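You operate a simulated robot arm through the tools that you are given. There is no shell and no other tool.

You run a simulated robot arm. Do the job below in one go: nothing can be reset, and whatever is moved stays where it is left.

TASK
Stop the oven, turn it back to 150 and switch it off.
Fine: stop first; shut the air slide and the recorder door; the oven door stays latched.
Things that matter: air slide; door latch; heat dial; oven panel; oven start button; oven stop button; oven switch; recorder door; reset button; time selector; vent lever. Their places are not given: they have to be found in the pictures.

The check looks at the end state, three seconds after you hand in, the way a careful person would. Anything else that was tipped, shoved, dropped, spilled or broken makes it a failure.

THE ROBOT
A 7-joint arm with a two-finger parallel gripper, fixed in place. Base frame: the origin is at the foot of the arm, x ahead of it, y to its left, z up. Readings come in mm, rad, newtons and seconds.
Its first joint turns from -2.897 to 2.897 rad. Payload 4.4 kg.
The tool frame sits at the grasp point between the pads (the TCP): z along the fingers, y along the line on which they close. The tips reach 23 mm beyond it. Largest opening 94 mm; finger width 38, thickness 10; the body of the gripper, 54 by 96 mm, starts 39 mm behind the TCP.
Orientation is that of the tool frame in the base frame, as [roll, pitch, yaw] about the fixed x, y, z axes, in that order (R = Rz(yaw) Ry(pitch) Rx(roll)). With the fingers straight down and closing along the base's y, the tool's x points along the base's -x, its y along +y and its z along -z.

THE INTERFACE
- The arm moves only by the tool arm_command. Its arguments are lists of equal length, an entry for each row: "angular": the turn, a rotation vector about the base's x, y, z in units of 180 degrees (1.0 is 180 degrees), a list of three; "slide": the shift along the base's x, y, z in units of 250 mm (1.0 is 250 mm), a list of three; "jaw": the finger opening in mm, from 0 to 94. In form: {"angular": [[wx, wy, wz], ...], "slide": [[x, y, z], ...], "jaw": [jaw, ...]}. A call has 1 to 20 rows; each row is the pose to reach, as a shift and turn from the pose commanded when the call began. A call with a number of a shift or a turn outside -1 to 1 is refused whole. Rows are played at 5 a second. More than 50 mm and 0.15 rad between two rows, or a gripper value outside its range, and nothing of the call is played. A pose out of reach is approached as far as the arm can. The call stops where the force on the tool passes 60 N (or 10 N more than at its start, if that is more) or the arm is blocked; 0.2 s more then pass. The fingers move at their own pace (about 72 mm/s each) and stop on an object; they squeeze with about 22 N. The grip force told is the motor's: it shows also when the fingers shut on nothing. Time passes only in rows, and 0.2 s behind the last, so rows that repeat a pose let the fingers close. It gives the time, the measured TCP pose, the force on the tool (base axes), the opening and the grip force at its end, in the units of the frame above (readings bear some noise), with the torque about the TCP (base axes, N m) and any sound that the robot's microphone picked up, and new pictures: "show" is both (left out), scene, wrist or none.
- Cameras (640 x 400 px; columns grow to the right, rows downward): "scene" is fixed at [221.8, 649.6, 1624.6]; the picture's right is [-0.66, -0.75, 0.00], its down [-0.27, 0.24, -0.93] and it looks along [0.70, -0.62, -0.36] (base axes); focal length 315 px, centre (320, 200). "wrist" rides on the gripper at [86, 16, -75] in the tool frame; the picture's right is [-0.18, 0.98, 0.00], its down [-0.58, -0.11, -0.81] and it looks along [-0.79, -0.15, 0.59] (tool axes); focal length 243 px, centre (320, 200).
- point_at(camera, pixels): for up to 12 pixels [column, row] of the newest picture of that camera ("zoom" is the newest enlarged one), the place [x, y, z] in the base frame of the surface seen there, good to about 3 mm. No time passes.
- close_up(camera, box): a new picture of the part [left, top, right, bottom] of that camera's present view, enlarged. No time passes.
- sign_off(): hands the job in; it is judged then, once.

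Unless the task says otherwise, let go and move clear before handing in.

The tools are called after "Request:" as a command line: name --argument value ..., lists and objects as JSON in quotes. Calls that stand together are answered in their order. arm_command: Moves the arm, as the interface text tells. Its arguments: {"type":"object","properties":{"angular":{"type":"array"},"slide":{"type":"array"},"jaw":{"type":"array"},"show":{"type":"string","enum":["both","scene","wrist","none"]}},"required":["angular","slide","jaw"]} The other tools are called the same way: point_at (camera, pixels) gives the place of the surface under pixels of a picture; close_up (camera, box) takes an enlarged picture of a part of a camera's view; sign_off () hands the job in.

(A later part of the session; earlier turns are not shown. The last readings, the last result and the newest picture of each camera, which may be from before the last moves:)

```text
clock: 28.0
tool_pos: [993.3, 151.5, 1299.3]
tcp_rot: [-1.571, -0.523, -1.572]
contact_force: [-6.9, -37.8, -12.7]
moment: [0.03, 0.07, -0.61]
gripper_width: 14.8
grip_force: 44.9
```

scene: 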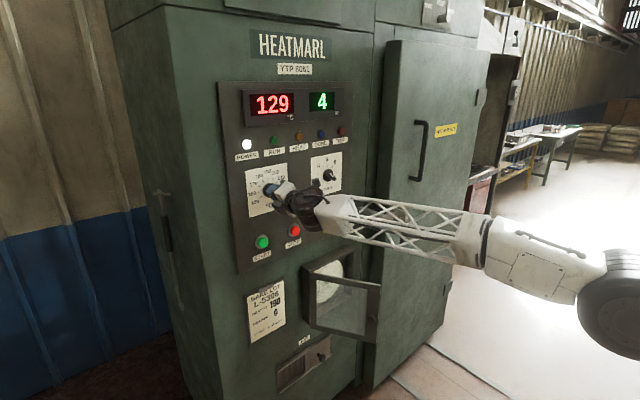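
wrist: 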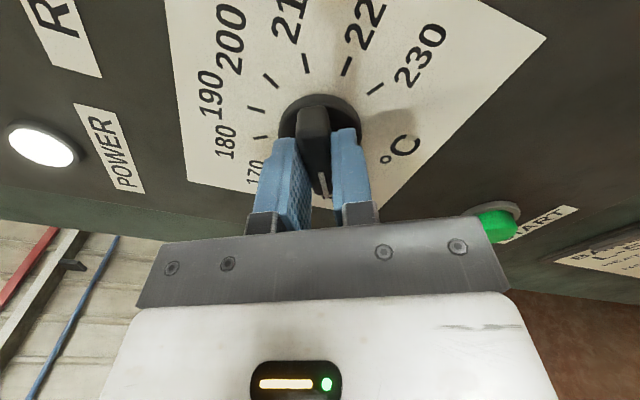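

Tool angle shows a full 120° turn; there is a -38 N side load, so I'll relax 1 mm towards -y, then open and back straight off.

Request:
arm_command --angular '[[0, 0, 0], [0, 0, 0], [0, 0, 0], [0, 0, 0], [0, 0, 0], [0, 0, 0], [0, 0, 0], [0, 0, 0], [0, 0, 0]]' --slide '[[0, -0.004, 0], [0, -0.004, 0], [0, -0.004, 0], [0, -0.004, 0], [-0.04, -0.004, 0], [-0.1, -0.004, 0], [-0.2, -0.004, 0], [-0.36, -0.004, 0], [-0.36, -0.004, 0]]' --jaw '[0, 10, 36, 36, 36, 36, 36, 36, 36]'

Request:
close_up --camera "scene" --box '[240, 155, 304, 215]'

Request:
close_up --camera "wrist" --box '[160, 0, 480, 200]'

```text
clock: 30.0
tool_pos: [903.5, 150.0, 1301.3]
tcp_rot: [-1.571, -0.524, -1.571]
contact_force: [-0.1, 0.3, -0.6]
moment: [0.02, -0.02, 0.01]
gripper_width: 36.4
grip_force: 0.0
```

scene: 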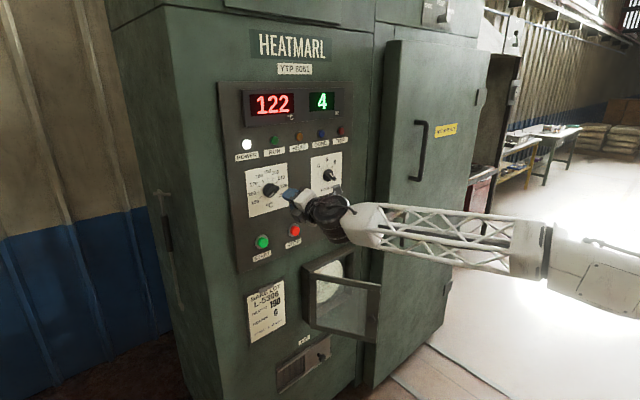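
wrist: 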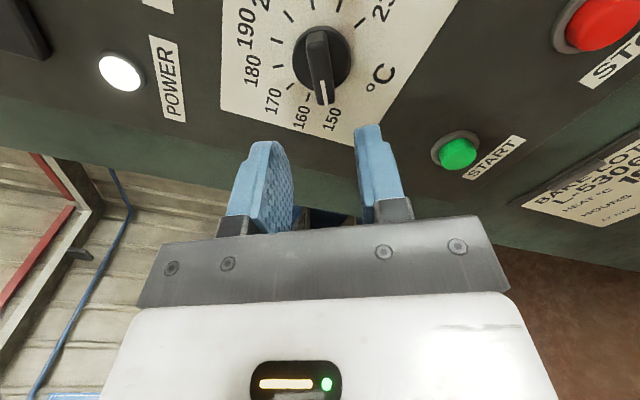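

```text
6.67 times, centred on (272, 185) of scene
```

zoom: 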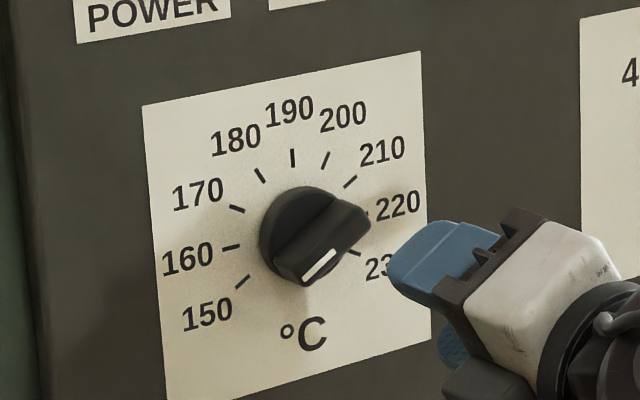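

```text
2.00 times, centred on (320, 100) of wrist
```

zoom: 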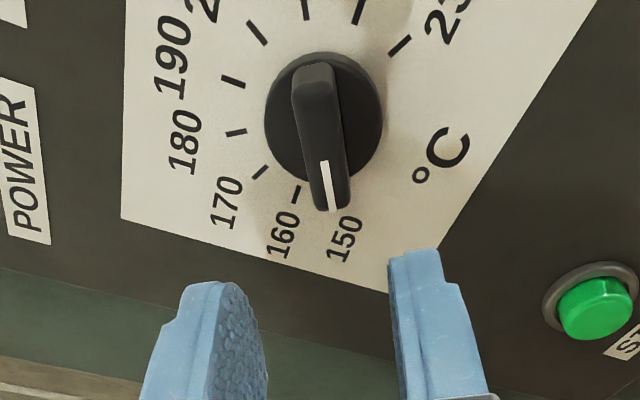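

The mark now points at 150. I'll verify the angle by measuring the mark's ends.

Request:
point_at --camera "zoom" --pixels '[[324, 163], [333, 207], [312, 70], [331, 205], [318, 120]]'

Request:
close_up --camera "scene" --box '[240, 165, 304, 205]'

```text
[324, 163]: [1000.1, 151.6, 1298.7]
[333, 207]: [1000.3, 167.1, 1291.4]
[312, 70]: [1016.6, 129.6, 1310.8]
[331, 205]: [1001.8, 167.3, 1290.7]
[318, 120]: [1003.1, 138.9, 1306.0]
```

```text
10.00 times, centred on (272, 185) of scene
```

zoom: 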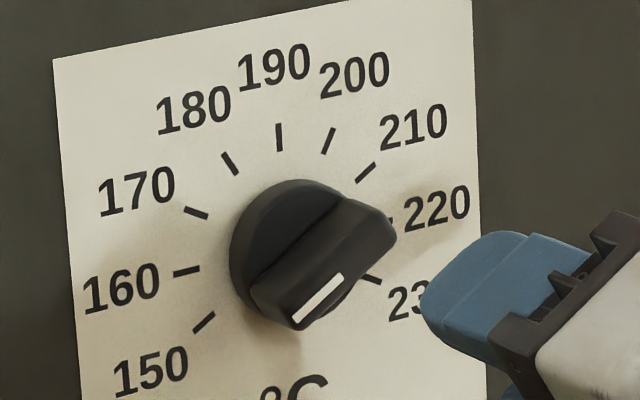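

Request:
point_at --camera "zoom" --pixels '[[338, 280], [297, 318], [385, 232], [295, 325], [250, 290], [340, 205], [204, 323]]'

```text
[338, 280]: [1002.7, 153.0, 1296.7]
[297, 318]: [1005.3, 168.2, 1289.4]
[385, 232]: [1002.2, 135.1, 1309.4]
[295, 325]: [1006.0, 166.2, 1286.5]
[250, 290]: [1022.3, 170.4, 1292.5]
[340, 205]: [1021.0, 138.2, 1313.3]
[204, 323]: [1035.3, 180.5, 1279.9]
```

The bar direction averages about 120° from vertical, matching the 150 tick, so the dial is done. I'll back off and unroll the wrist to its earlier orientation before heading to the red switch.

Request:
arm_command --angular '[[0.0417, 0, 0], [0.0833, 0, 0], [0.125, 0, 0], [0.1667, 0, 0], [0.2083, 0, 0], [0.25, 0, 0], [0.2917, 0, 0], [0.3333, 0, 0], [0.375, 0, 0], [0.4167, 0, 0], [0.4583, 0, 0], [0.5, 0, 0], [0.5417, 0, 0], [0.5833, 0, 0], [0.625, 0, 0], [0.6667, 0, 0], [0.6667, 0, 0]]' --slide '[[-0.08, 0, 0], [-0.16, 0, 0], [-0.216, 0, 0], [-0.216, 0, 0], [-0.216, 0, 0], [-0.216, 0, 0], [-0.216, 0, 0], [-0.216, 0, 0], [-0.216, 0, 0], [-0.216, 0, 0], [-0.216, 0, 0], [-0.216, 0, 0], [-0.216, 0, 0], [-0.216, 0, 0], [-0.216, 0, 0], [-0.216, 0, 0], [-0.216, 0, 0]]' --jaw '[40, 40, 40, 40, 40, 40, 40, 40, 40, 40, 40, 40, 40, 40, 40, 40, 40]'

```text
clock: 33.6
tool_pos: [850.1, 150.0, 1300.5]
tcp_rot: [1.581, 1.568, 1.58]
contact_force: [0.3, 0.3, -0.9]
moment: [0.02, 0.05, 0.01]
gripper_width: 40.0
grip_force: 0.1
```

scene: 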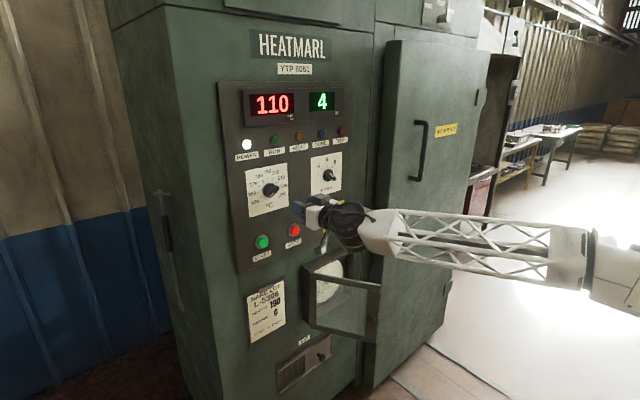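
wrist: 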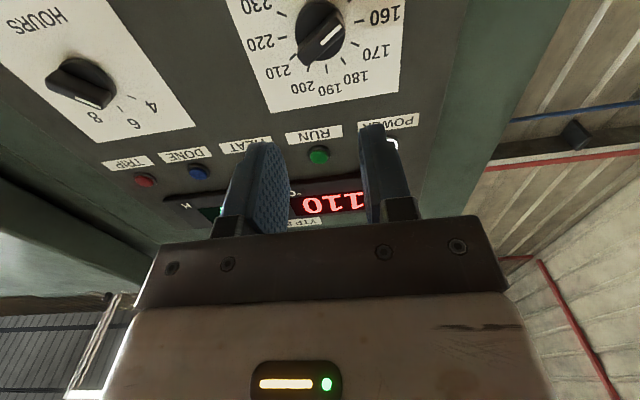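

The wrist is unrolled and level at (850,150,1300). Next I'll tilt 35° down slowly and move right and down towards the switch.

Request:
arm_command --angular '[[0, 0.0194, 0], [0, 0.0389, 0], [0, 0.0583, 0], [0, 0.0778, 0], [0, 0.0972, 0], [0, 0.1167, 0], [0, 0.1361, 0], [0, 0.1556, 0], [0, 0.175, 0], [0, 0.1944, 0], [0, 0.1944, 0], [0, 0.1944, 0], [0, 0.1944, 0], [0, 0.1944, 0], [0, 0.1944, 0], [0, 0.1944, 0], [0, 0.1944, 0]]' --slide '[[-0.04, 0, 0], [-0.08, 0, 0], [-0.12, 0, 0], [-0.16, 0, 0], [-0.2, 0, 0], [-0.2, 0, 0], [-0.2, 0, 0], [-0.2, 0, 0], [-0.2, 0, 0], [-0.2, 0, 0], [-0.2, -0.16, -0.08], [-0.2, -0.33, -0.16], [-0.2, -0.5, -0.24], [-0.2, -0.67, -0.32], [-0.2, -0.84, -0.4], [-0.2, -1.0, -0.48], [-0.2, -1.0, -0.48]]' --jaw '[40, 40, 40, 40, 40, 40, 40, 40, 40, 40, 40, 40, 40, 40, 40, 40, 40]'

Request:
close_up --camera "wrist" --box '[160, 0, 480, 200]'

Request:
close_up --camera "scene" --box '[310, 190, 374, 230]'

```text
clock: 37.2
tool_pos: [801.5, -100.8, 1181.6]
tcp_rot: [3.14, 0.96, -3.141]
contact_force: [0.1, -0.1, 1.3]
moment: [0.0, 0.0, 0.01]
gripper_width: 40.0
grip_force: 0.0
```

scene: 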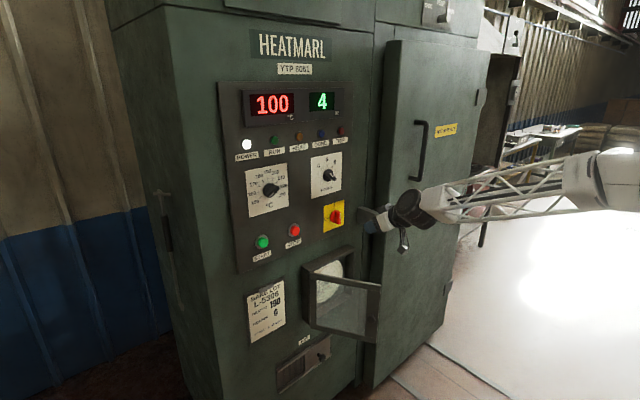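
wrist: 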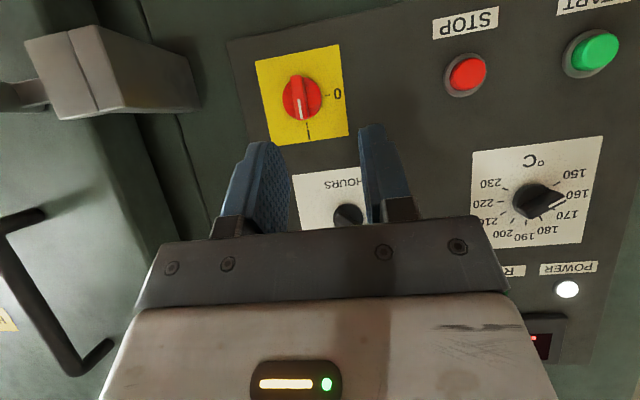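

```text
2.00 times, centred on (320, 100) of wrist
```

zoom: 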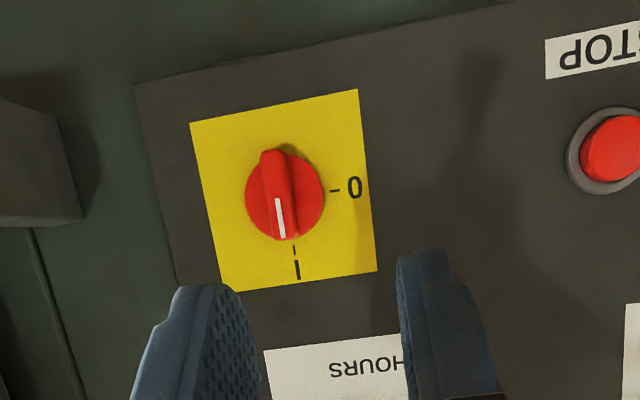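

```text
10.00 times, centred on (342, 210) of scene
```

zoom: 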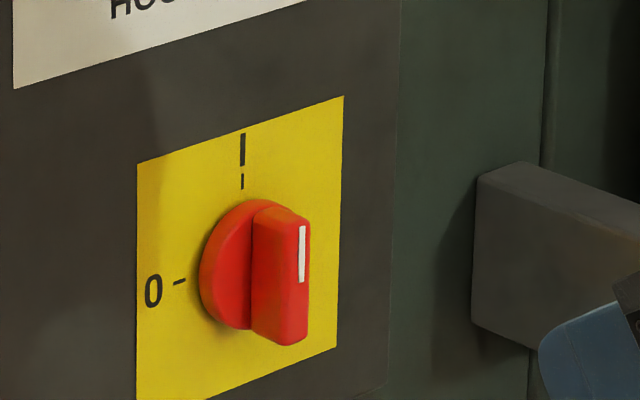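

The switch bar is vertical (zoom (280,280)), its mark up at I. I'll measure the bar and the plate ticks.

Request:
point_at --camera "zoom" --pixels '[[243, 181], [178, 282], [303, 232], [302, 278], [290, 330], [285, 218], [262, 280], [256, 230], [306, 300], [230, 260], [205, 270], [300, 215]]'

Request:
point_at --camera "wrist" --pixels '[[308, 124], [327, 95], [299, 98], [300, 115], [297, 80], [285, 98], [320, 98], [303, 77], [120, 45], [190, 60], [95, 110], [200, 105]]'

```text
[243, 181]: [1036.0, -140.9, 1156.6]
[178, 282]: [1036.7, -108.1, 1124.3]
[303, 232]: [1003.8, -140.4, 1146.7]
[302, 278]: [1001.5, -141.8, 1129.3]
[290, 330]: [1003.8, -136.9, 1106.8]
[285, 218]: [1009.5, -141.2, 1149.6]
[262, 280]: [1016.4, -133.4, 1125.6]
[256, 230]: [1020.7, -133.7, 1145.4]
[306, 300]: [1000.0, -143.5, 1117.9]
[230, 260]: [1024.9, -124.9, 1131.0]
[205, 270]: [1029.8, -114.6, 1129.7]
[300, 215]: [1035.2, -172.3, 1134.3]
```

```text
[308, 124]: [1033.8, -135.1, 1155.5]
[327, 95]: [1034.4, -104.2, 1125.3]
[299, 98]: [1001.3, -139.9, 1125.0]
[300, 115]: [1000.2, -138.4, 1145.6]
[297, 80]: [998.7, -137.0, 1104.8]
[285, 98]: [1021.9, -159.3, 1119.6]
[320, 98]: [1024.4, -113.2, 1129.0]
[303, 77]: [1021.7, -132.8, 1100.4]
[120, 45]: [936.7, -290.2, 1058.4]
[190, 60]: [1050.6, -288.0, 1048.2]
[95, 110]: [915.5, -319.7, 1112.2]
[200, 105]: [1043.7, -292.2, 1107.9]
```

The switch centre is about (y -139.5, z 1126), bar front at x≈1001, disc at about 1024; the latch bracket is well to the right at y≤-288. I'll approach with the jaws straddling the bar, tool still 35° down.

Request:
arm_command --angular '[[0, 0, 0], [0, 0, 0], [0, 0, 0], [0, 0, 0], [0, 0, 0], [0, 0, 0], [0, 0, 0], [0, 0, 0], [0, 0, 0]]' --slide '[[0.13, -0.04, -0.054], [0.26, -0.08, -0.107], [0.39, -0.12, -0.16], [0.52, -0.158, -0.2142], [0.6, -0.158, -0.2142], [0.66, -0.158, -0.2142], [0.71, -0.158, -0.2142], [0.75, -0.158, -0.2142], [0.75, -0.158, -0.2142]]' --jaw '[40, 40, 40, 40, 40, 40, 40, 40, 40]'

Request:
close_up --camera "scene" --box '[300, 180, 396, 240]'

```text
clock: 39.2
tool_pos: [987.9, -138.4, 1127.4]
tcp_rot: [-3.14, 0.959, -3.141]
contact_force: [0.6, -0.3, 0.6]
moment: [0.01, 0.0, 0.03]
gripper_width: 39.8
grip_force: 0.1
```

scene: 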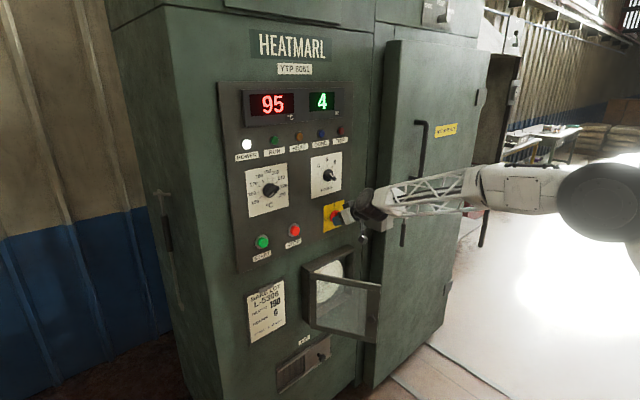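
wrist: 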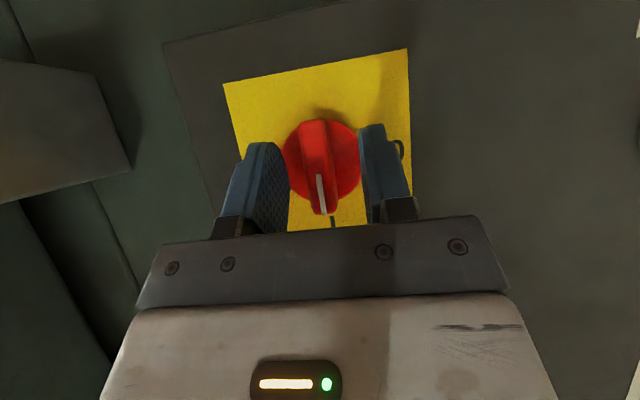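

```text
6.67 times, centred on (348, 210) of scene
```

zoom: 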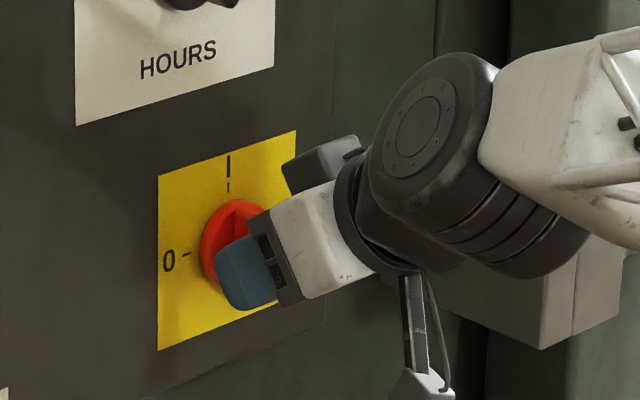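

The bar sits between the fingers (wrist view (318,165)). I'll close on it and turn the first 30° anticlockwise.

Request:
arm_command --angular '[[0, 0, 0], [0, 0, 0], [0, 0, 0], [-0.033, 0, 0], [-0.067, 0, 0], [-0.1, 0, 0], [-0.133, 0, 0], [-0.167, 0, 0]]' --slide '[[0, 0, 0], [0, 0, 0], [0, 0, 0], [0, 0, 0], [0, 0, 0], [0, 0, 0], [0, 0, 0], [0, 0, 0]]' --jaw '[0, 0, 0, 0, 0, 0, 0, 0]'

```text
clock: 40.5
tool_pos: [987.5, -139.1, 1127.8]
tcp_rot: [-2.899, 0.956, -2.995]
contact_force: [1.1, -17.8, -3.4]
moment: [0.05, -0.88, 0.35]
gripper_width: 15.8
grip_force: 44.8
stopped in row 6: the force on the tool passed its limit at 69 N (the readings are from after the stop); the commanded pose is now the measured one
```

scene: 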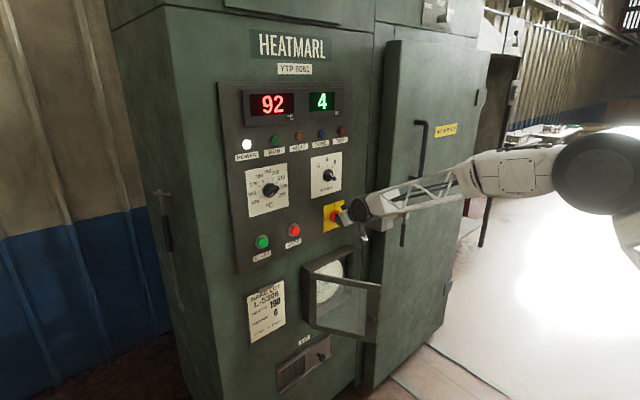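
wrist: 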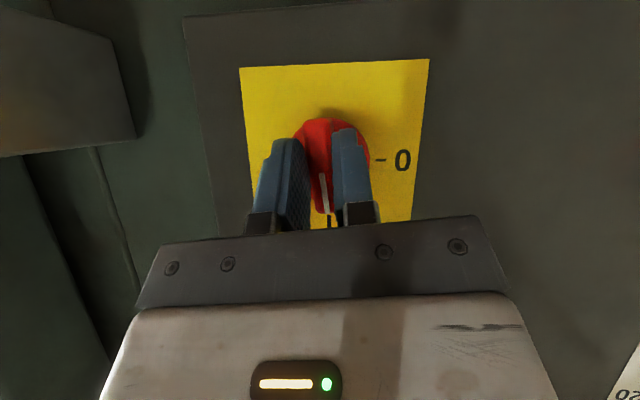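

The call stopped at 69 N in the third turning row; the commanded pose is now the measured one. I'll look closely at whether the bar moved before continuing.

Request:
close_up --camera "scene" --box '[310, 190, 374, 230]'

Request:
close_up --camera "wrist" --box '[220, 50, 460, 200]'

Request:
arm_command --angular '[[0, 0, 0]]' --slide '[[0, 0, 0]]' --jaw '[0]' --show "none"

```text
10.00 times, centred on (342, 210) of scene
```

zoom: 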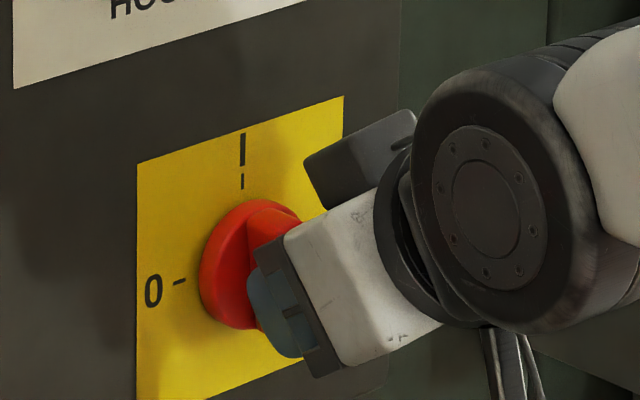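

```text
2.67 times, centred on (340, 125) of wrist
```

zoom: 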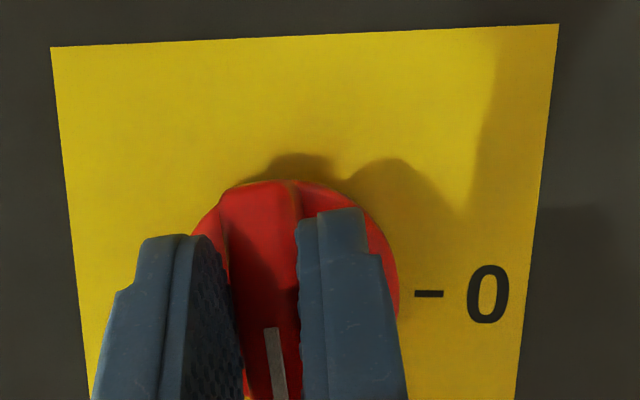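

```text
clock: 40.9
tool_pos: [987.7, -138.9, 1129.7]
tcp_rot: [-2.901, 0.956, -2.995]
contact_force: [1.0, -24.5, -3.4]
moment: [0.05, -0.94, 0.32]
gripper_width: 15.6
grip_force: 45.2
```

The tool has turned 12°, with a -24 N side load that suggests my rotation centre is a few mm off the switch axis. I'll measure the mark to see if the bar followed.

Request:
close_up --camera "wrist" --box '[260, 90, 400, 240]'

Request:
point_at --camera "wrist" --pixels '[[322, 175], [326, 205], [327, 211], [318, 130], [324, 122], [311, 125], [365, 160], [307, 170]]'

```text
2.67 times, centred on (330, 165) of wrist
```

zoom: 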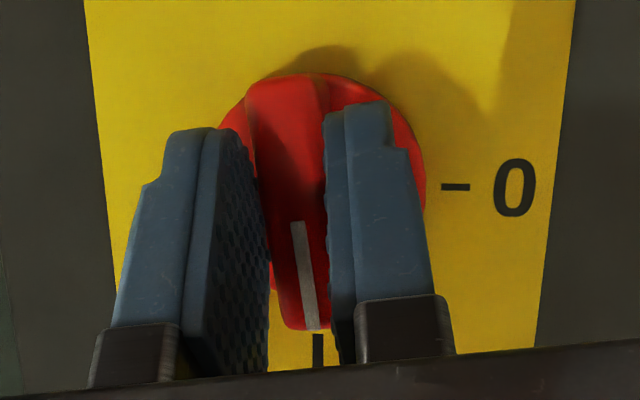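

```text
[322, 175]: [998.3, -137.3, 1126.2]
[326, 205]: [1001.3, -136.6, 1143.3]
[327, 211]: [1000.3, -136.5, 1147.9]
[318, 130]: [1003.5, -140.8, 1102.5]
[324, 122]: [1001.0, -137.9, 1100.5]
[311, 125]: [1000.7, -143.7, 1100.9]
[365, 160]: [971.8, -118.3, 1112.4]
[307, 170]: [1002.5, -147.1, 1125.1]
```

The bar has roughly followed the tool (its top edge shifted left in the scene zoom), so the load is mainly misalignment. I'll relax towards -y and continue in small turns, correcting by the force readings.

Request:
arm_command --angular '[[0, 0, 0], [0, 0, 0], [-0.014, 0, 0], [-0.028, 0, 0]]' --slide '[[0, -0.0032, 0], [0, -0.0032, 0], [0, -0.0032, 0], [0, -0.0032, 0]]' --jaw '[0, 0, 0, 0]' --show "wrist"

```text
clock: 41.9
tool_pos: [988.0, -138.6, 1127.4]
tcp_rot: [-2.752, 0.937, -2.874]
contact_force: [-23.0, -14.7, 0.8]
moment: [0.1, 0.38, 0.29]
gripper_width: 15.5
grip_force: 45.0
```

wrist: 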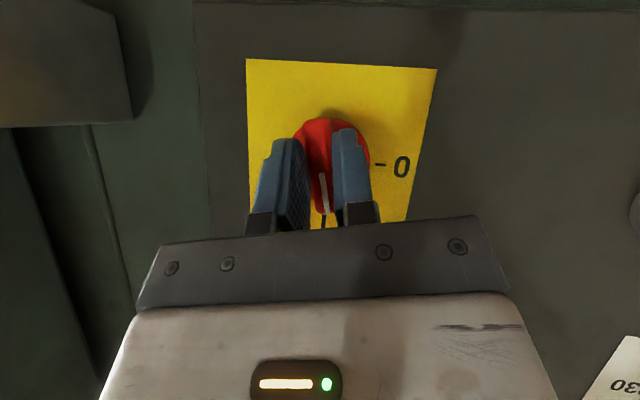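

Turned to about 17° with moderate loads (-23, -15 N). I'll trim back slightly and carry on in 10° increments.

Request:
arm_command --angular '[[0, 0, 0], [-0.02, 0, 0], [-0.04, 0, 0], [-0.06, 0, 0]]' --slide '[[-0.0028, -0.002, 0], [-0.0028, -0.002, 0], [-0.0028, -0.002, 0], [-0.0028, -0.002, 0]]' --jaw '[0, 0, 0, 0]' --show "none"

```text
clock: 42.9
tool_pos: [986.4, -137.3, 1128.0]
tcp_rot: [-2.468, 0.869, -2.65]
contact_force: [26.7, -3.9, -6.5]
moment: [0.05, 0.3, 0.63]
gripper_width: 15.5
grip_force: 44.9
```

About 28° turned, forces acceptable (27 N along x). I'll trim forward a hair and continue.

Request:
arm_command --angular '[[0, 0, 0], [-0.02, 0, 0], [-0.04, 0, 0], [-0.06, 0, 0]]' --slide '[[0.0014, 0, -0.0005], [0.0014, 0, -0.0005], [0.0014, 0, -0.0005], [0.0014, 0, -0.0005]]' --jaw '[0, 0, 0, 0]' --show "scene"

```text
clock: 43.9
tool_pos: [987.7, -136.8, 1127.3]
tcp_rot: [-2.238, 0.763, -2.481]
contact_force: [-11.9, 30.5, -13.2]
moment: [0.15, -0.19, 1.87]
gripper_width: 15.2
grip_force: 44.7
```

scene: 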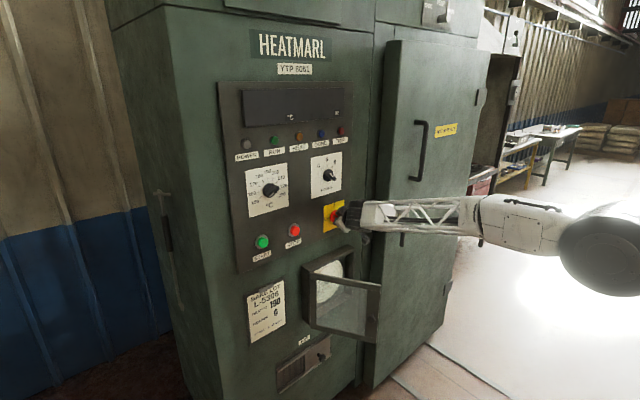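

The display has gone dark, so the switch has passed its break point; the tool lags the command by about 4°. I'll relax +y slightly and hold to let it settle.

Request:
arm_command --angular '[[0, 0, 0], [0, 0, 0], [0, 0, 0]]' --slide '[[0, 0.003, -0.001], [0, 0.003, -0.001], [0, 0.003, -0.001]]' --jaw '[0, 0, 0]' --show "wrist"

Request:
close_up --camera "scene" --box '[310, 190, 374, 230]'

```text
clock: 44.7
tool_pos: [988.0, -135.8, 1127.5]
tcp_rot: [-2.237, 0.763, -2.482]
contact_force: [8.1, 24.0, -15.3]
moment: [0.1, 0.99, 0.92]
gripper_width: 15.6
grip_force: 45.3
```

wrist: 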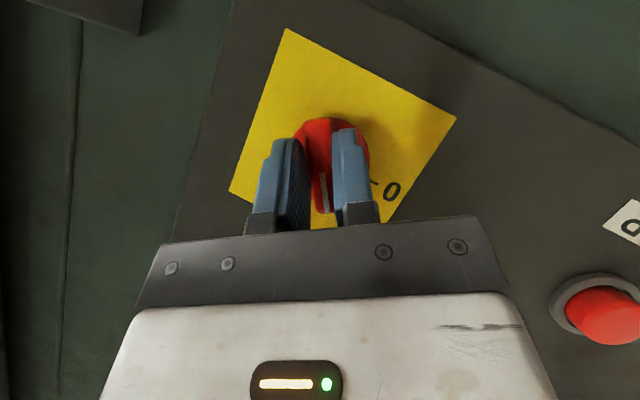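

```text
10.00 times, centred on (342, 210) of scene
```

zoom: 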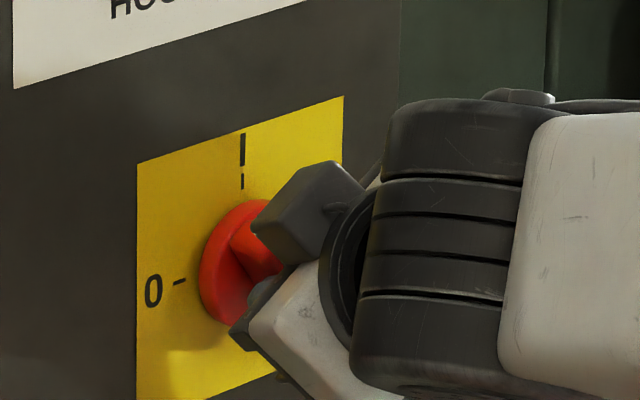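

The bar is about 38° round. My tool orientation still carries a roll lag of about 5° from the earlier force stop, so I'll correct that roll about the tool axis and trim position by the force reading.

Request:
arm_command --angular '[[-0.0074, 0.0032, 0.004], [-0.0148, 0.0065, 0.0081], [-0.0222, 0.0097, 0.0121], [-0.0222, 0.0097, 0.0121]]' --slide '[[0, 0.0012, -0.0008], [0, 0.0024, -0.0016], [0, 0.0024, -0.0016], [0, 0.0024, -0.0016]]' --jaw '[0, 0, 0, 0]' --show "none"

```text
clock: 45.7
tool_pos: [987.5, -137.9, 1127.0]
tcp_rot: [-2.193, 0.696, -2.414]
contact_force: [6.2, 3.4, -9.9]
moment: [0.03, 0.38, 0.24]
gripper_width: 14.9
grip_force: 45.5
```

Well aligned now: opening 14.9 mm and small forces. I'll continue turning about x by 20°.

Request:
arm_command --angular '[[-0.028, 0, 0], [-0.056, 0, 0], [-0.084, 0, 0], [-0.111, 0, 0]]' --slide '[[0, 0, -0.0005], [0, 0, -0.001], [0, 0, -0.001], [0, 0, -0.001]]' --jaw '[0, 0, 0, 0]' --show "none"

```text
clock: 46.7
tool_pos: [987.7, -138.6, 1126.6]
tcp_rot: [-1.907, 0.441, -2.257]
contact_force: [-20.4, 12.3, -12.7]
moment: [0.07, 0.27, 0.34]
gripper_width: 14.9
grip_force: 44.9
```

Turned to about 59° with modest forces. I'll trim and do the last 31° to reach 0.

Request:
arm_command --angular '[[0, 0, 0], [-0.029, 0, 0], [-0.058, 0, 0], [-0.087, 0, 0], [-0.116, 0, 0], [-0.145, 0, 0], [-0.1733, 0, 0], [-0.1733, 0, 0]]' --slide '[[-0.0016, 0.0012, -0.0012], [-0.0016, 0.0012, -0.0012], [-0.0016, 0.0012, -0.0012], [-0.0016, 0.0012, -0.0012], [-0.0016, 0.0012, -0.0012], [-0.0016, 0.0012, -0.0012], [-0.0016, 0.0012, -0.0012], [-0.0016, 0.0012, -0.0012]]' --jaw '[0, 0, 0, 0, 0, 0, 0, 0]'

Request:
close_up --camera "scene" --box '[310, 190, 374, 230]'

```text
clock: 48.5
tool_pos: [988.2, -135.3, 1124.3]
tcp_rot: [-1.573, 0.001, -2.181]
contact_force: [-15.8, 11.9, -30.9]
moment: [0.07, 0.48, 0.07]
gripper_width: 15.0
grip_force: 45.2
```

scene: 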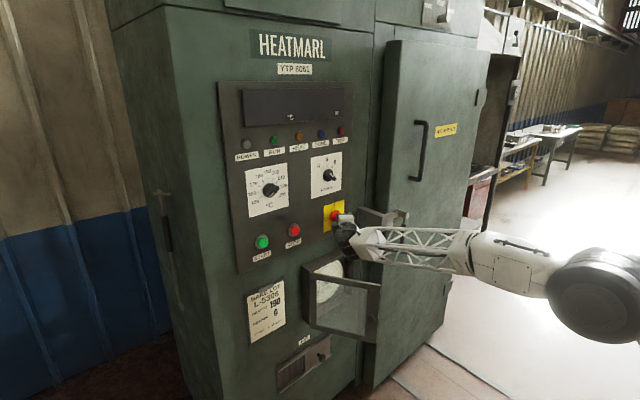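
wrist: 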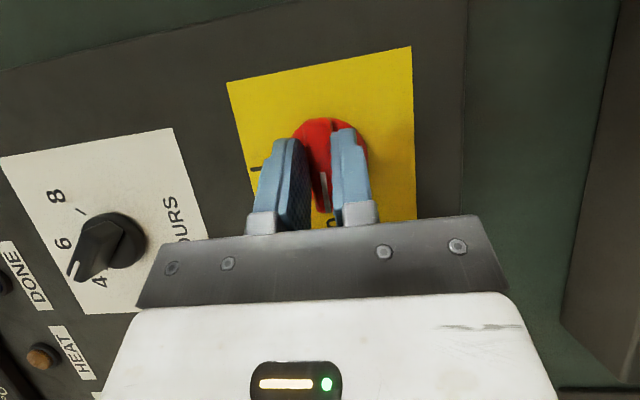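

```text
10.00 times, centred on (342, 210) of scene
```

zoom: 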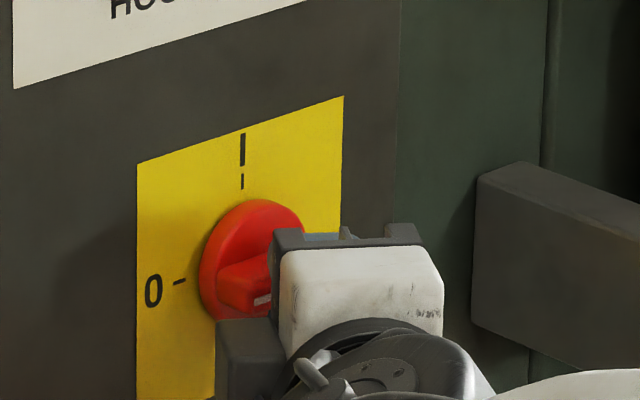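

The bar now lies horizontal at 0 and the panel is dark. I'll relax the load, open the fingers and back straight out along -x.

Request:
arm_command --angular '[[0, 0, 0], [0, 0, 0], [0, 0, 0], [0, 0, 0], [0, 0, 0], [0, 0, 0], [0, 0, 0], [0, 0, 0], [0, 0, 0]]' --slide '[[0, 0.0016, -0.003], [0, 0.0016, -0.003], [0, 0.0016, -0.003], [0, 0.0016, -0.003], [-0.04, 0.0016, -0.003], [-0.12, 0.0016, -0.003], [-0.28, 0.0016, -0.003], [-0.44, 0.0016, -0.003], [-0.44, 0.0016, -0.003]]' --jaw '[0, 10, 38, 38, 38, 38, 38, 38, 38]'

Request:
close_up --camera "scene" --box '[310, 190, 374, 230]'

Request:
close_up --camera "wrist" --box '[160, 0, 480, 200]'

```text
clock: 50.5
tool_pos: [877.1, -138.1, 1124.4]
tcp_rot: [-1.57, 0.004, -2.182]
contact_force: [0.0, 0.5, 0.2]
moment: [0.01, 0.01, 0.02]
gripper_width: 38.0
grip_force: 0.0
```

scene: 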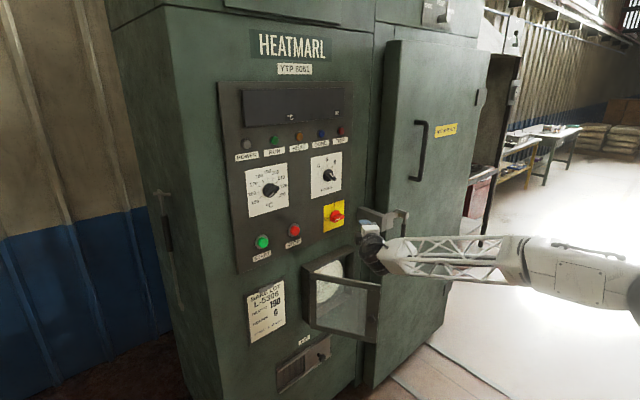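
wrist: 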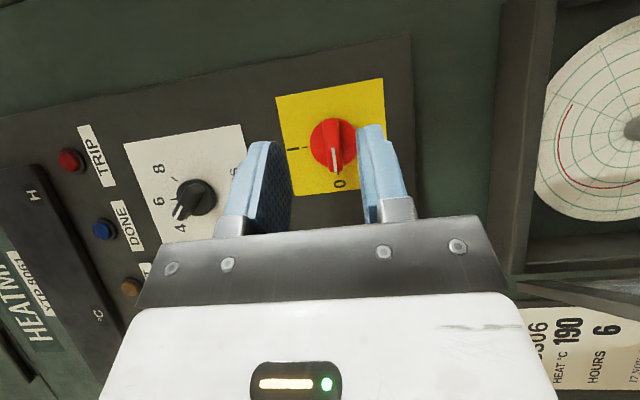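

```text
10.00 times, centred on (342, 210) of scene
```

zoom: 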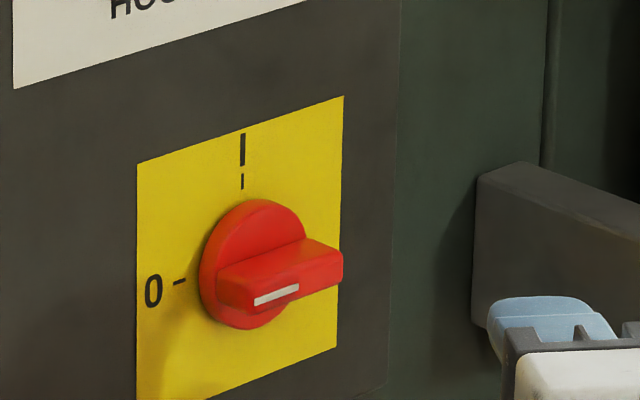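

```text
2.00 times, centred on (320, 100) of wrist
```

zoom: 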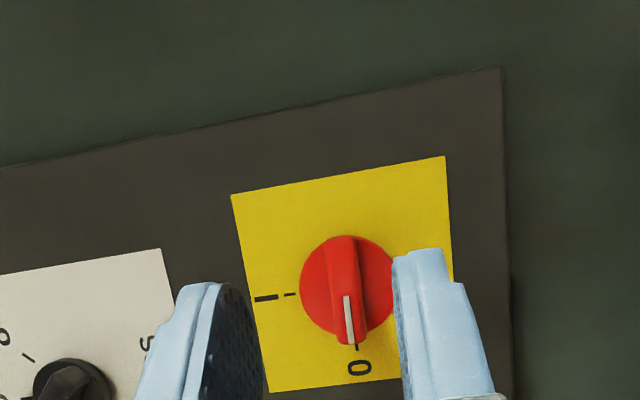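

The switch mark points at 0 and everything is dark. Next is the recorder door; I'll measure its corners, frame and knob, plus the latch handle and oven door for clearance.

Request:
close_up --camera "scene" --box '[296, 245, 424, 355]'

Request:
point_at --camera "scene" --pixels '[[310, 274], [381, 287], [376, 342], [312, 328], [371, 318], [374, 300], [360, 284], [335, 278], [367, 340], [345, 255], [404, 244], [410, 280]]'

```text
3.64 times, centred on (360, 300) of scene
```

zoom: 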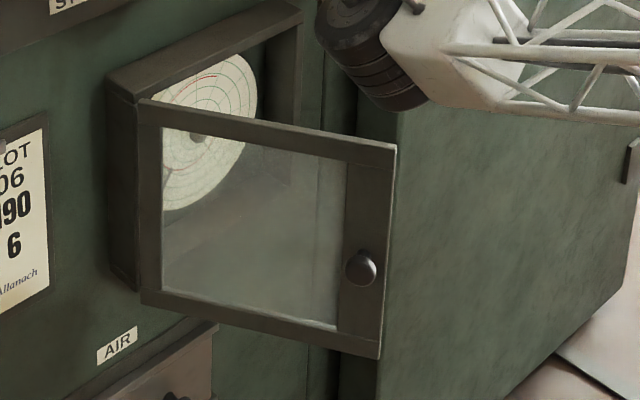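

```text
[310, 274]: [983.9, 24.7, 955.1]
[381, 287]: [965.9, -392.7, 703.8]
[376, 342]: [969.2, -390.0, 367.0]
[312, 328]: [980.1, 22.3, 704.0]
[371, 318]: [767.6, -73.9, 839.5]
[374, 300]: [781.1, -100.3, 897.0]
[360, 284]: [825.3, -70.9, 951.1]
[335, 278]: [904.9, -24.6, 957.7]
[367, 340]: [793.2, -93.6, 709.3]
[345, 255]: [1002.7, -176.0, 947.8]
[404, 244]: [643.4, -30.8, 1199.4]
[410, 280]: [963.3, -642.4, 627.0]
```

The recorder door's outer face runs from about (984,25) at the hinge to (781,-100) at the stile, top at z≈955; it must swing about 58° shut. First I'll unroll the tool back to roll zero while moving clear, closing the fingers.

Request:
arm_command --angular '[[0.0417, 0, 0], [0.0833, 0, 0], [0.125, 0, 0], [0.1667, 0, 0], [0.2083, 0, 0], [0.25, 0, 0], [0.2917, 0, 0], [0.3333, 0, 0], [0.375, 0, 0], [0.4167, 0, 0], [0.4583, 0, 0], [0.5, 0, 0], [0.5, 0, 0]]' --slide '[[-0.05, 0.02, 0.02], [-0.1, 0.04, 0.05], [-0.15, 0.07, 0.08], [-0.2, 0.1, 0.1], [-0.25, 0.13, 0.12], [-0.3, 0.16, 0.14], [-0.34, 0.19, 0.16], [-0.38, 0.22, 0.18], [-0.4, 0.25, 0.2], [-0.4, 0.28, 0.2], [-0.4, 0.3, 0.2], [-0.4, 0.3, 0.2], [-0.4, 0.3, 0.2]]' --jaw '[0, 0, 0, 0, 0, 0, 0, 0, 0, 0, 0, 0, 0]'

```text
clock: 53.3
tool_pos: [776.0, -62.7, 1177.9]
tcp_rot: [-3.05, 0.946, -3.07]
contact_force: [0.3, 0.1, -0.9]
moment: [0.0, -0.01, 0.01]
gripper_width: 0.1
grip_force: 22.4
out of reach, approached as far as the arm can: row 12, 13
```

scene: 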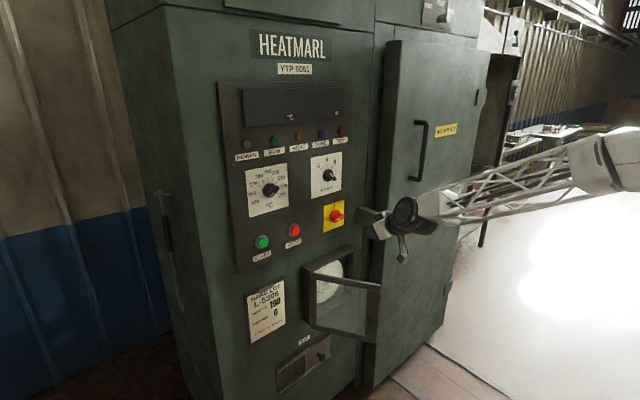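
wrist: 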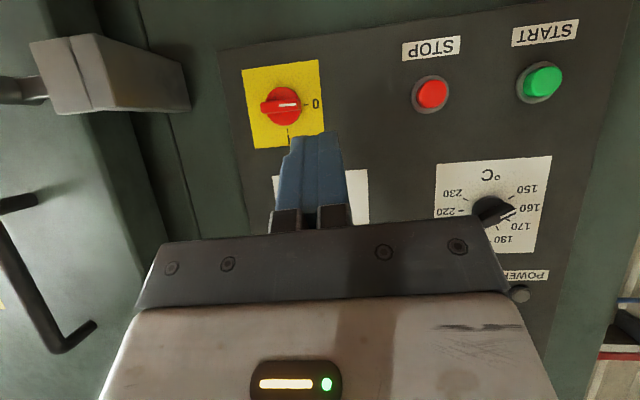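

The last rows fell about 5° short, again near the wrist's straight pose. Tilting further down to 60° should free it; I'll do that in place and move back a little.

Request:
arm_command --angular '[[0, 0.0139, 0], [0, 0.0278, 0], [0, 0.0417, 0], [0, 0.0556, 0], [0, 0.0694, 0], [0, 0.0833, 0], [0, 0.0972, 0], [0, 0.1111, 0], [0, 0.125, 0], [0, 0.1389, 0], [0, 0.1389, 0]]' --slide '[[-0.02, 0, 0], [-0.04, 0, 0], [-0.06, 0, 0], [-0.08, 0, 0], [-0.1, 0, 0], [-0.12, 0, 0], [-0.14, 0, 0], [-0.15, 0, 0], [-0.15, 0, 0], [-0.15, 0, 0], [-0.15, 0, 0]]' --jaw '[0, 0, 0, 0, 0, 0, 0, 0, 0, 0, 0]'

```text
clock: 55.7
tool_pos: [740.4, -61.5, 1176.5]
tcp_rot: [-3.084, 0.509, -3.1]
contact_force: [0.0, 0.7, -0.5]
moment: [0.01, -0.02, 0.01]
gripper_width: 0.0
grip_force: 22.3
```

scene: 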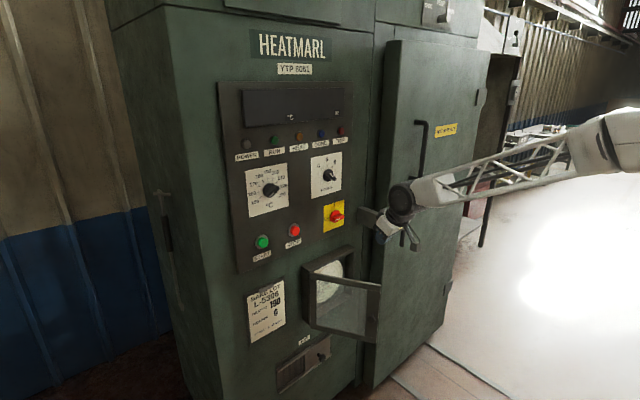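
wrist: 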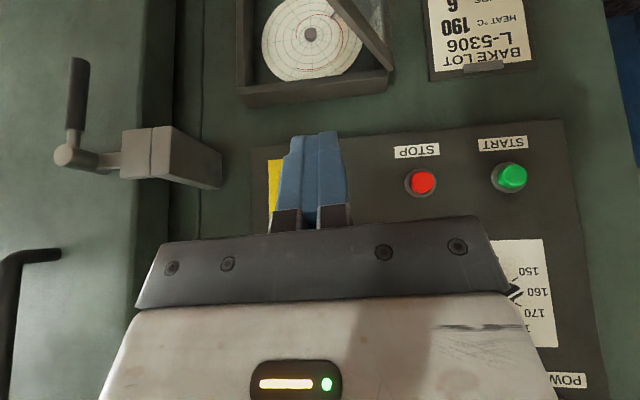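

The tool is 60° down at (740,-62,1177), with only a 3° roll error that I'll fix during the next move. I'll descend in front of and to the left of the recorder door's outer face.

Request:
arm_command --angular '[[0.005, 0, 0], [0.01, 0, 0], [0.0159, 0, 0], [0.0159, 0, 0], [0.0159, 0, 0], [0.0159, 0, 0], [0.0159, 0, 0]]' --slide '[[-0.02, 0.02, -0.15], [-0.04, 0.04, -0.3], [-0.06, 0.06, -0.46], [-0.06, 0.08, -0.62], [-0.06, 0.086, -0.78], [-0.06, 0.086, -0.922], [-0.06, 0.086, -0.922]]' --jaw '[0, 0, 0, 0, 0, 0, 0]'

Request:
close_up --camera "scene" --box '[296, 235, 424, 345]'

```text
clock: 57.3
tool_pos: [723.8, -41.7, 944.9]
tcp_rot: [3.141, 0.511, -3.127]
contact_force: [0.0, 0.2, 0.5]
moment: [-0.01, 0.01, 0.03]
gripper_width: 0.0
grip_force: 21.8
```

scene: 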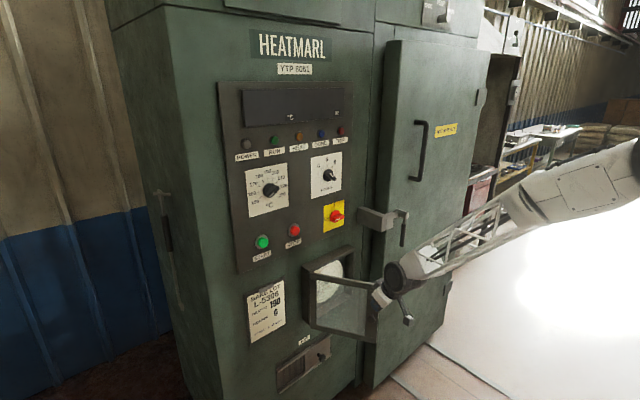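
wrist: 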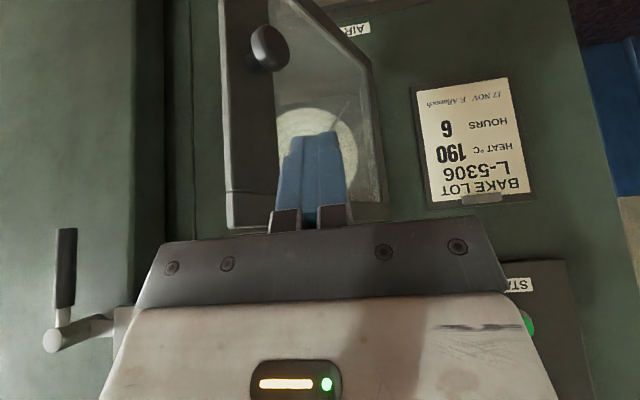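

```text
3.64 times, centred on (360, 290) of scene
```

zoom: 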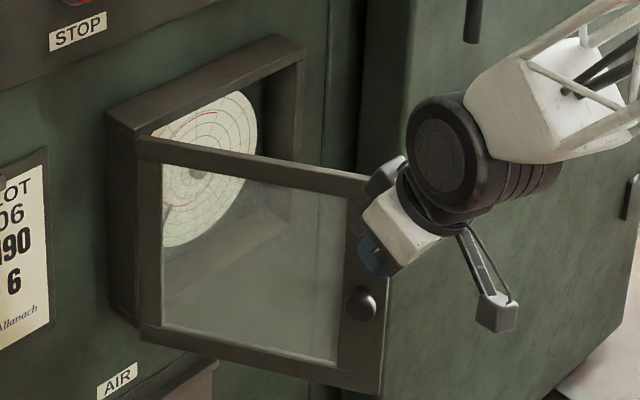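

The fingers hang above-left of the open door, with the stile at (250,150) and knob at (270,45) in the wrist view. I'll re-measure the door before contact.

Request:
point_at --camera "wrist" --pixels '[[232, 222], [250, 215], [265, 200], [250, 120], [270, 45], [240, 180], [365, 150], [370, 190], [352, 60], [235, 100], [310, 140], [228, 150]]'

Request:
point_at --camera "scene" --pixels '[[312, 272], [325, 275], [340, 279], [355, 283], [366, 286], [370, 318], [400, 235], [403, 246], [374, 330], [303, 270], [345, 249], [378, 245]]'

```text
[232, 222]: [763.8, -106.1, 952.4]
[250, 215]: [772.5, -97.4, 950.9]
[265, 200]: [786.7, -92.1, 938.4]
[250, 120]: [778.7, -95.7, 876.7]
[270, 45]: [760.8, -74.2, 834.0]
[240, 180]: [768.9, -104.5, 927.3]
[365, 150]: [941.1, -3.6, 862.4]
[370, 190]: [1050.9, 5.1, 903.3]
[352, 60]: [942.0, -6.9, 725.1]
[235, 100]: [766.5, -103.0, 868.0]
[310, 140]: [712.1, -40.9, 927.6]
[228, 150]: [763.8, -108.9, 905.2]
```

```text
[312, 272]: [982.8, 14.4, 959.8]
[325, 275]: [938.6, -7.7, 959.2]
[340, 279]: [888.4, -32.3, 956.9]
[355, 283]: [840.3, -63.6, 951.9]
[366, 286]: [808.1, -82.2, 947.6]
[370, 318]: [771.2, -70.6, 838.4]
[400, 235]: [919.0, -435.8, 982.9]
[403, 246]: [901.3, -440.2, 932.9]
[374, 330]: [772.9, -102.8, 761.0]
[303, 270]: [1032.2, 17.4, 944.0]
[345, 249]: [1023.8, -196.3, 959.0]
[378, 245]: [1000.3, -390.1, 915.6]
```

The outer face line runs from (764,-106) at the free edge to about (985,22) at the hinge, so the door is 60° open. I'll put the fingertip's front-right corner on the stile near its top (z≈935) and push along the closing arc to about 30°.

Request:
arm_command --angular '[[0, 0, 0], [0, 0, 0], [0, 0, 0], [0, 0, 0], [0, 0, 0], [0, 0, 0], [0, 0, 0], [0, 0, 0], [0, 0, 0], [0, 0, 0], [0, 0, 0], [0, 0, 0]]' --slide '[[0.1, -0.1184, 0], [0.1292, -0.1692, 0], [0.1544, -0.2104, 0], [0.182, -0.2508, 0], [0.2116, -0.2892, 0], [0.2432, -0.326, 0], [0.2768, -0.3612, 0], [0.312, -0.3948, 0], [0.3488, -0.4264, 0], [0.3872, -0.456, 0], [0.4276, -0.4836, 0], [0.4688, -0.5088, 0]]' --jaw '[0, 0, 0, 0, 0, 0, 0, 0, 0, 0, 0, 0]'

Request:
close_up --camera "scene" --box '[296, 235, 424, 345]'

```text
clock: 59.9
tool_pos: [841.8, -167.3, 946.9]
tcp_rot: [3.141, 0.51, -3.125]
contact_force: [0.1, 0.3, 0.4]
moment: [0.0, 0.01, 0.04]
gripper_width: 0.1
grip_force: 22.1
```

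scene: 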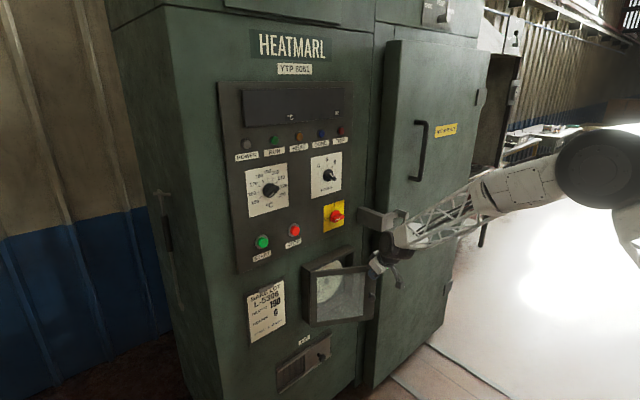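
wrist: 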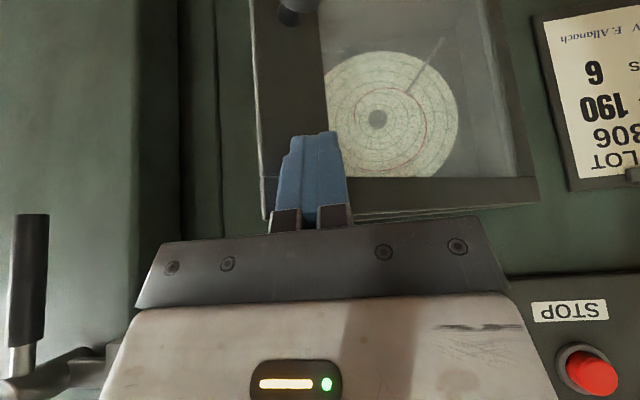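

```text
3.64 times, centred on (360, 290) of scene
```

zoom: 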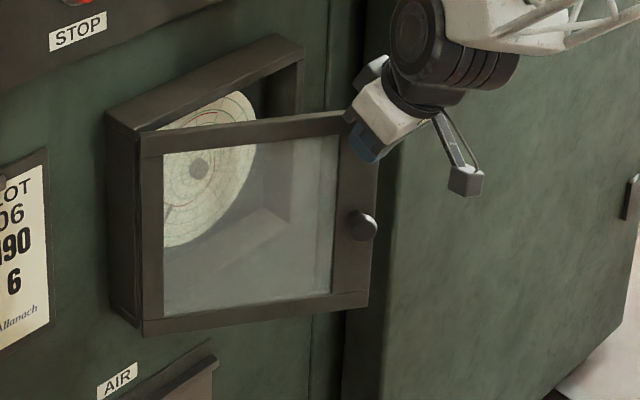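

The door follows the fingertip with almost no force and is about half closed. I'll continue along the arc to nearly shut.

Request:
arm_command --angular '[[0, 0, 0], [0, 0, 0], [0, 0, 0], [0, 0, 0], [0, 0, 0], [0, 0, 0], [0, 0, 0], [0, 0, 0], [0, 0, 0], [0, 0, 0]]' --slide '[[0.0428, -0.0232, 0], [0.0864, -0.044, 0], [0.1316, -0.0628, 0], [0.1772, -0.0792, 0], [0.224, -0.0928, 0], [0.2712, -0.104, 0], [0.3188, -0.1128, 0], [0.3672, -0.1192, 0], [0.3992, -0.122, 0], [0.4316, -0.124, 0]]' --jaw '[0, 0, 0, 0, 0, 0, 0, 0, 0, 0]'

Request:
close_up --camera "scene" --box '[296, 235, 424, 345]'

```text
clock: 62.1
tool_pos: [948.5, -199.4, 945.4]
tcp_rot: [-3.141, 0.509, -3.129]
contact_force: [0.2, -0.2, 0.3]
moment: [-0.01, 0.02, 0.0]
gripper_width: 0.0
grip_force: 22.0
```

scene: 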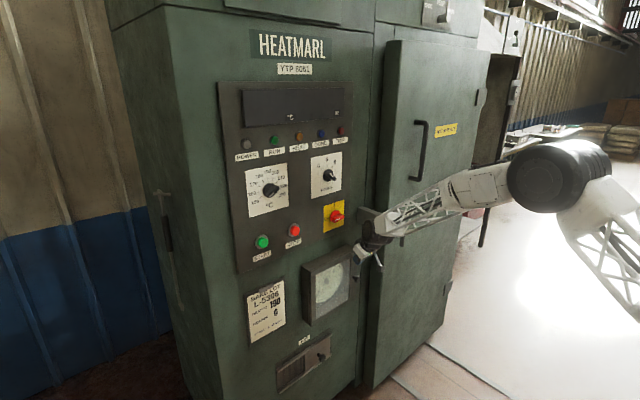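
wrist: 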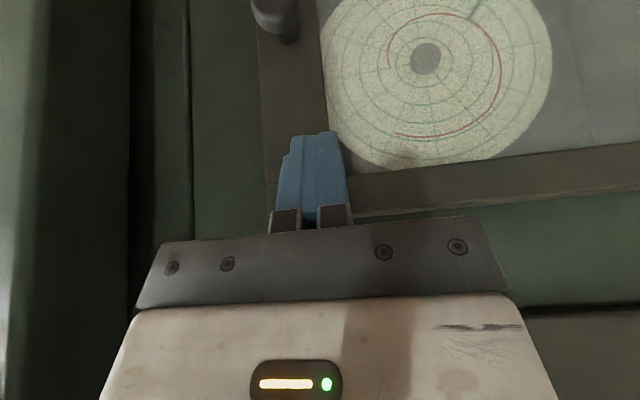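

```text
3.64 times, centred on (360, 290) of scene
```

zoom: 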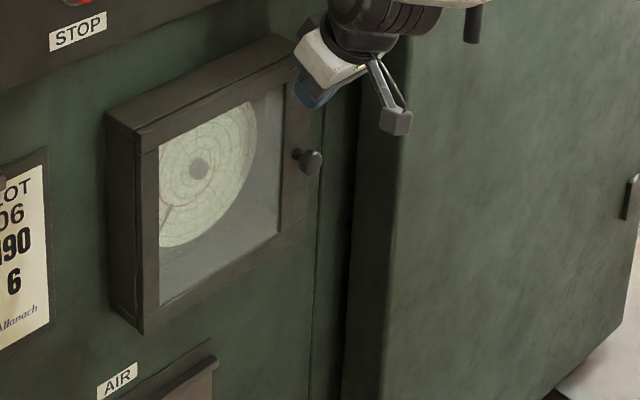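

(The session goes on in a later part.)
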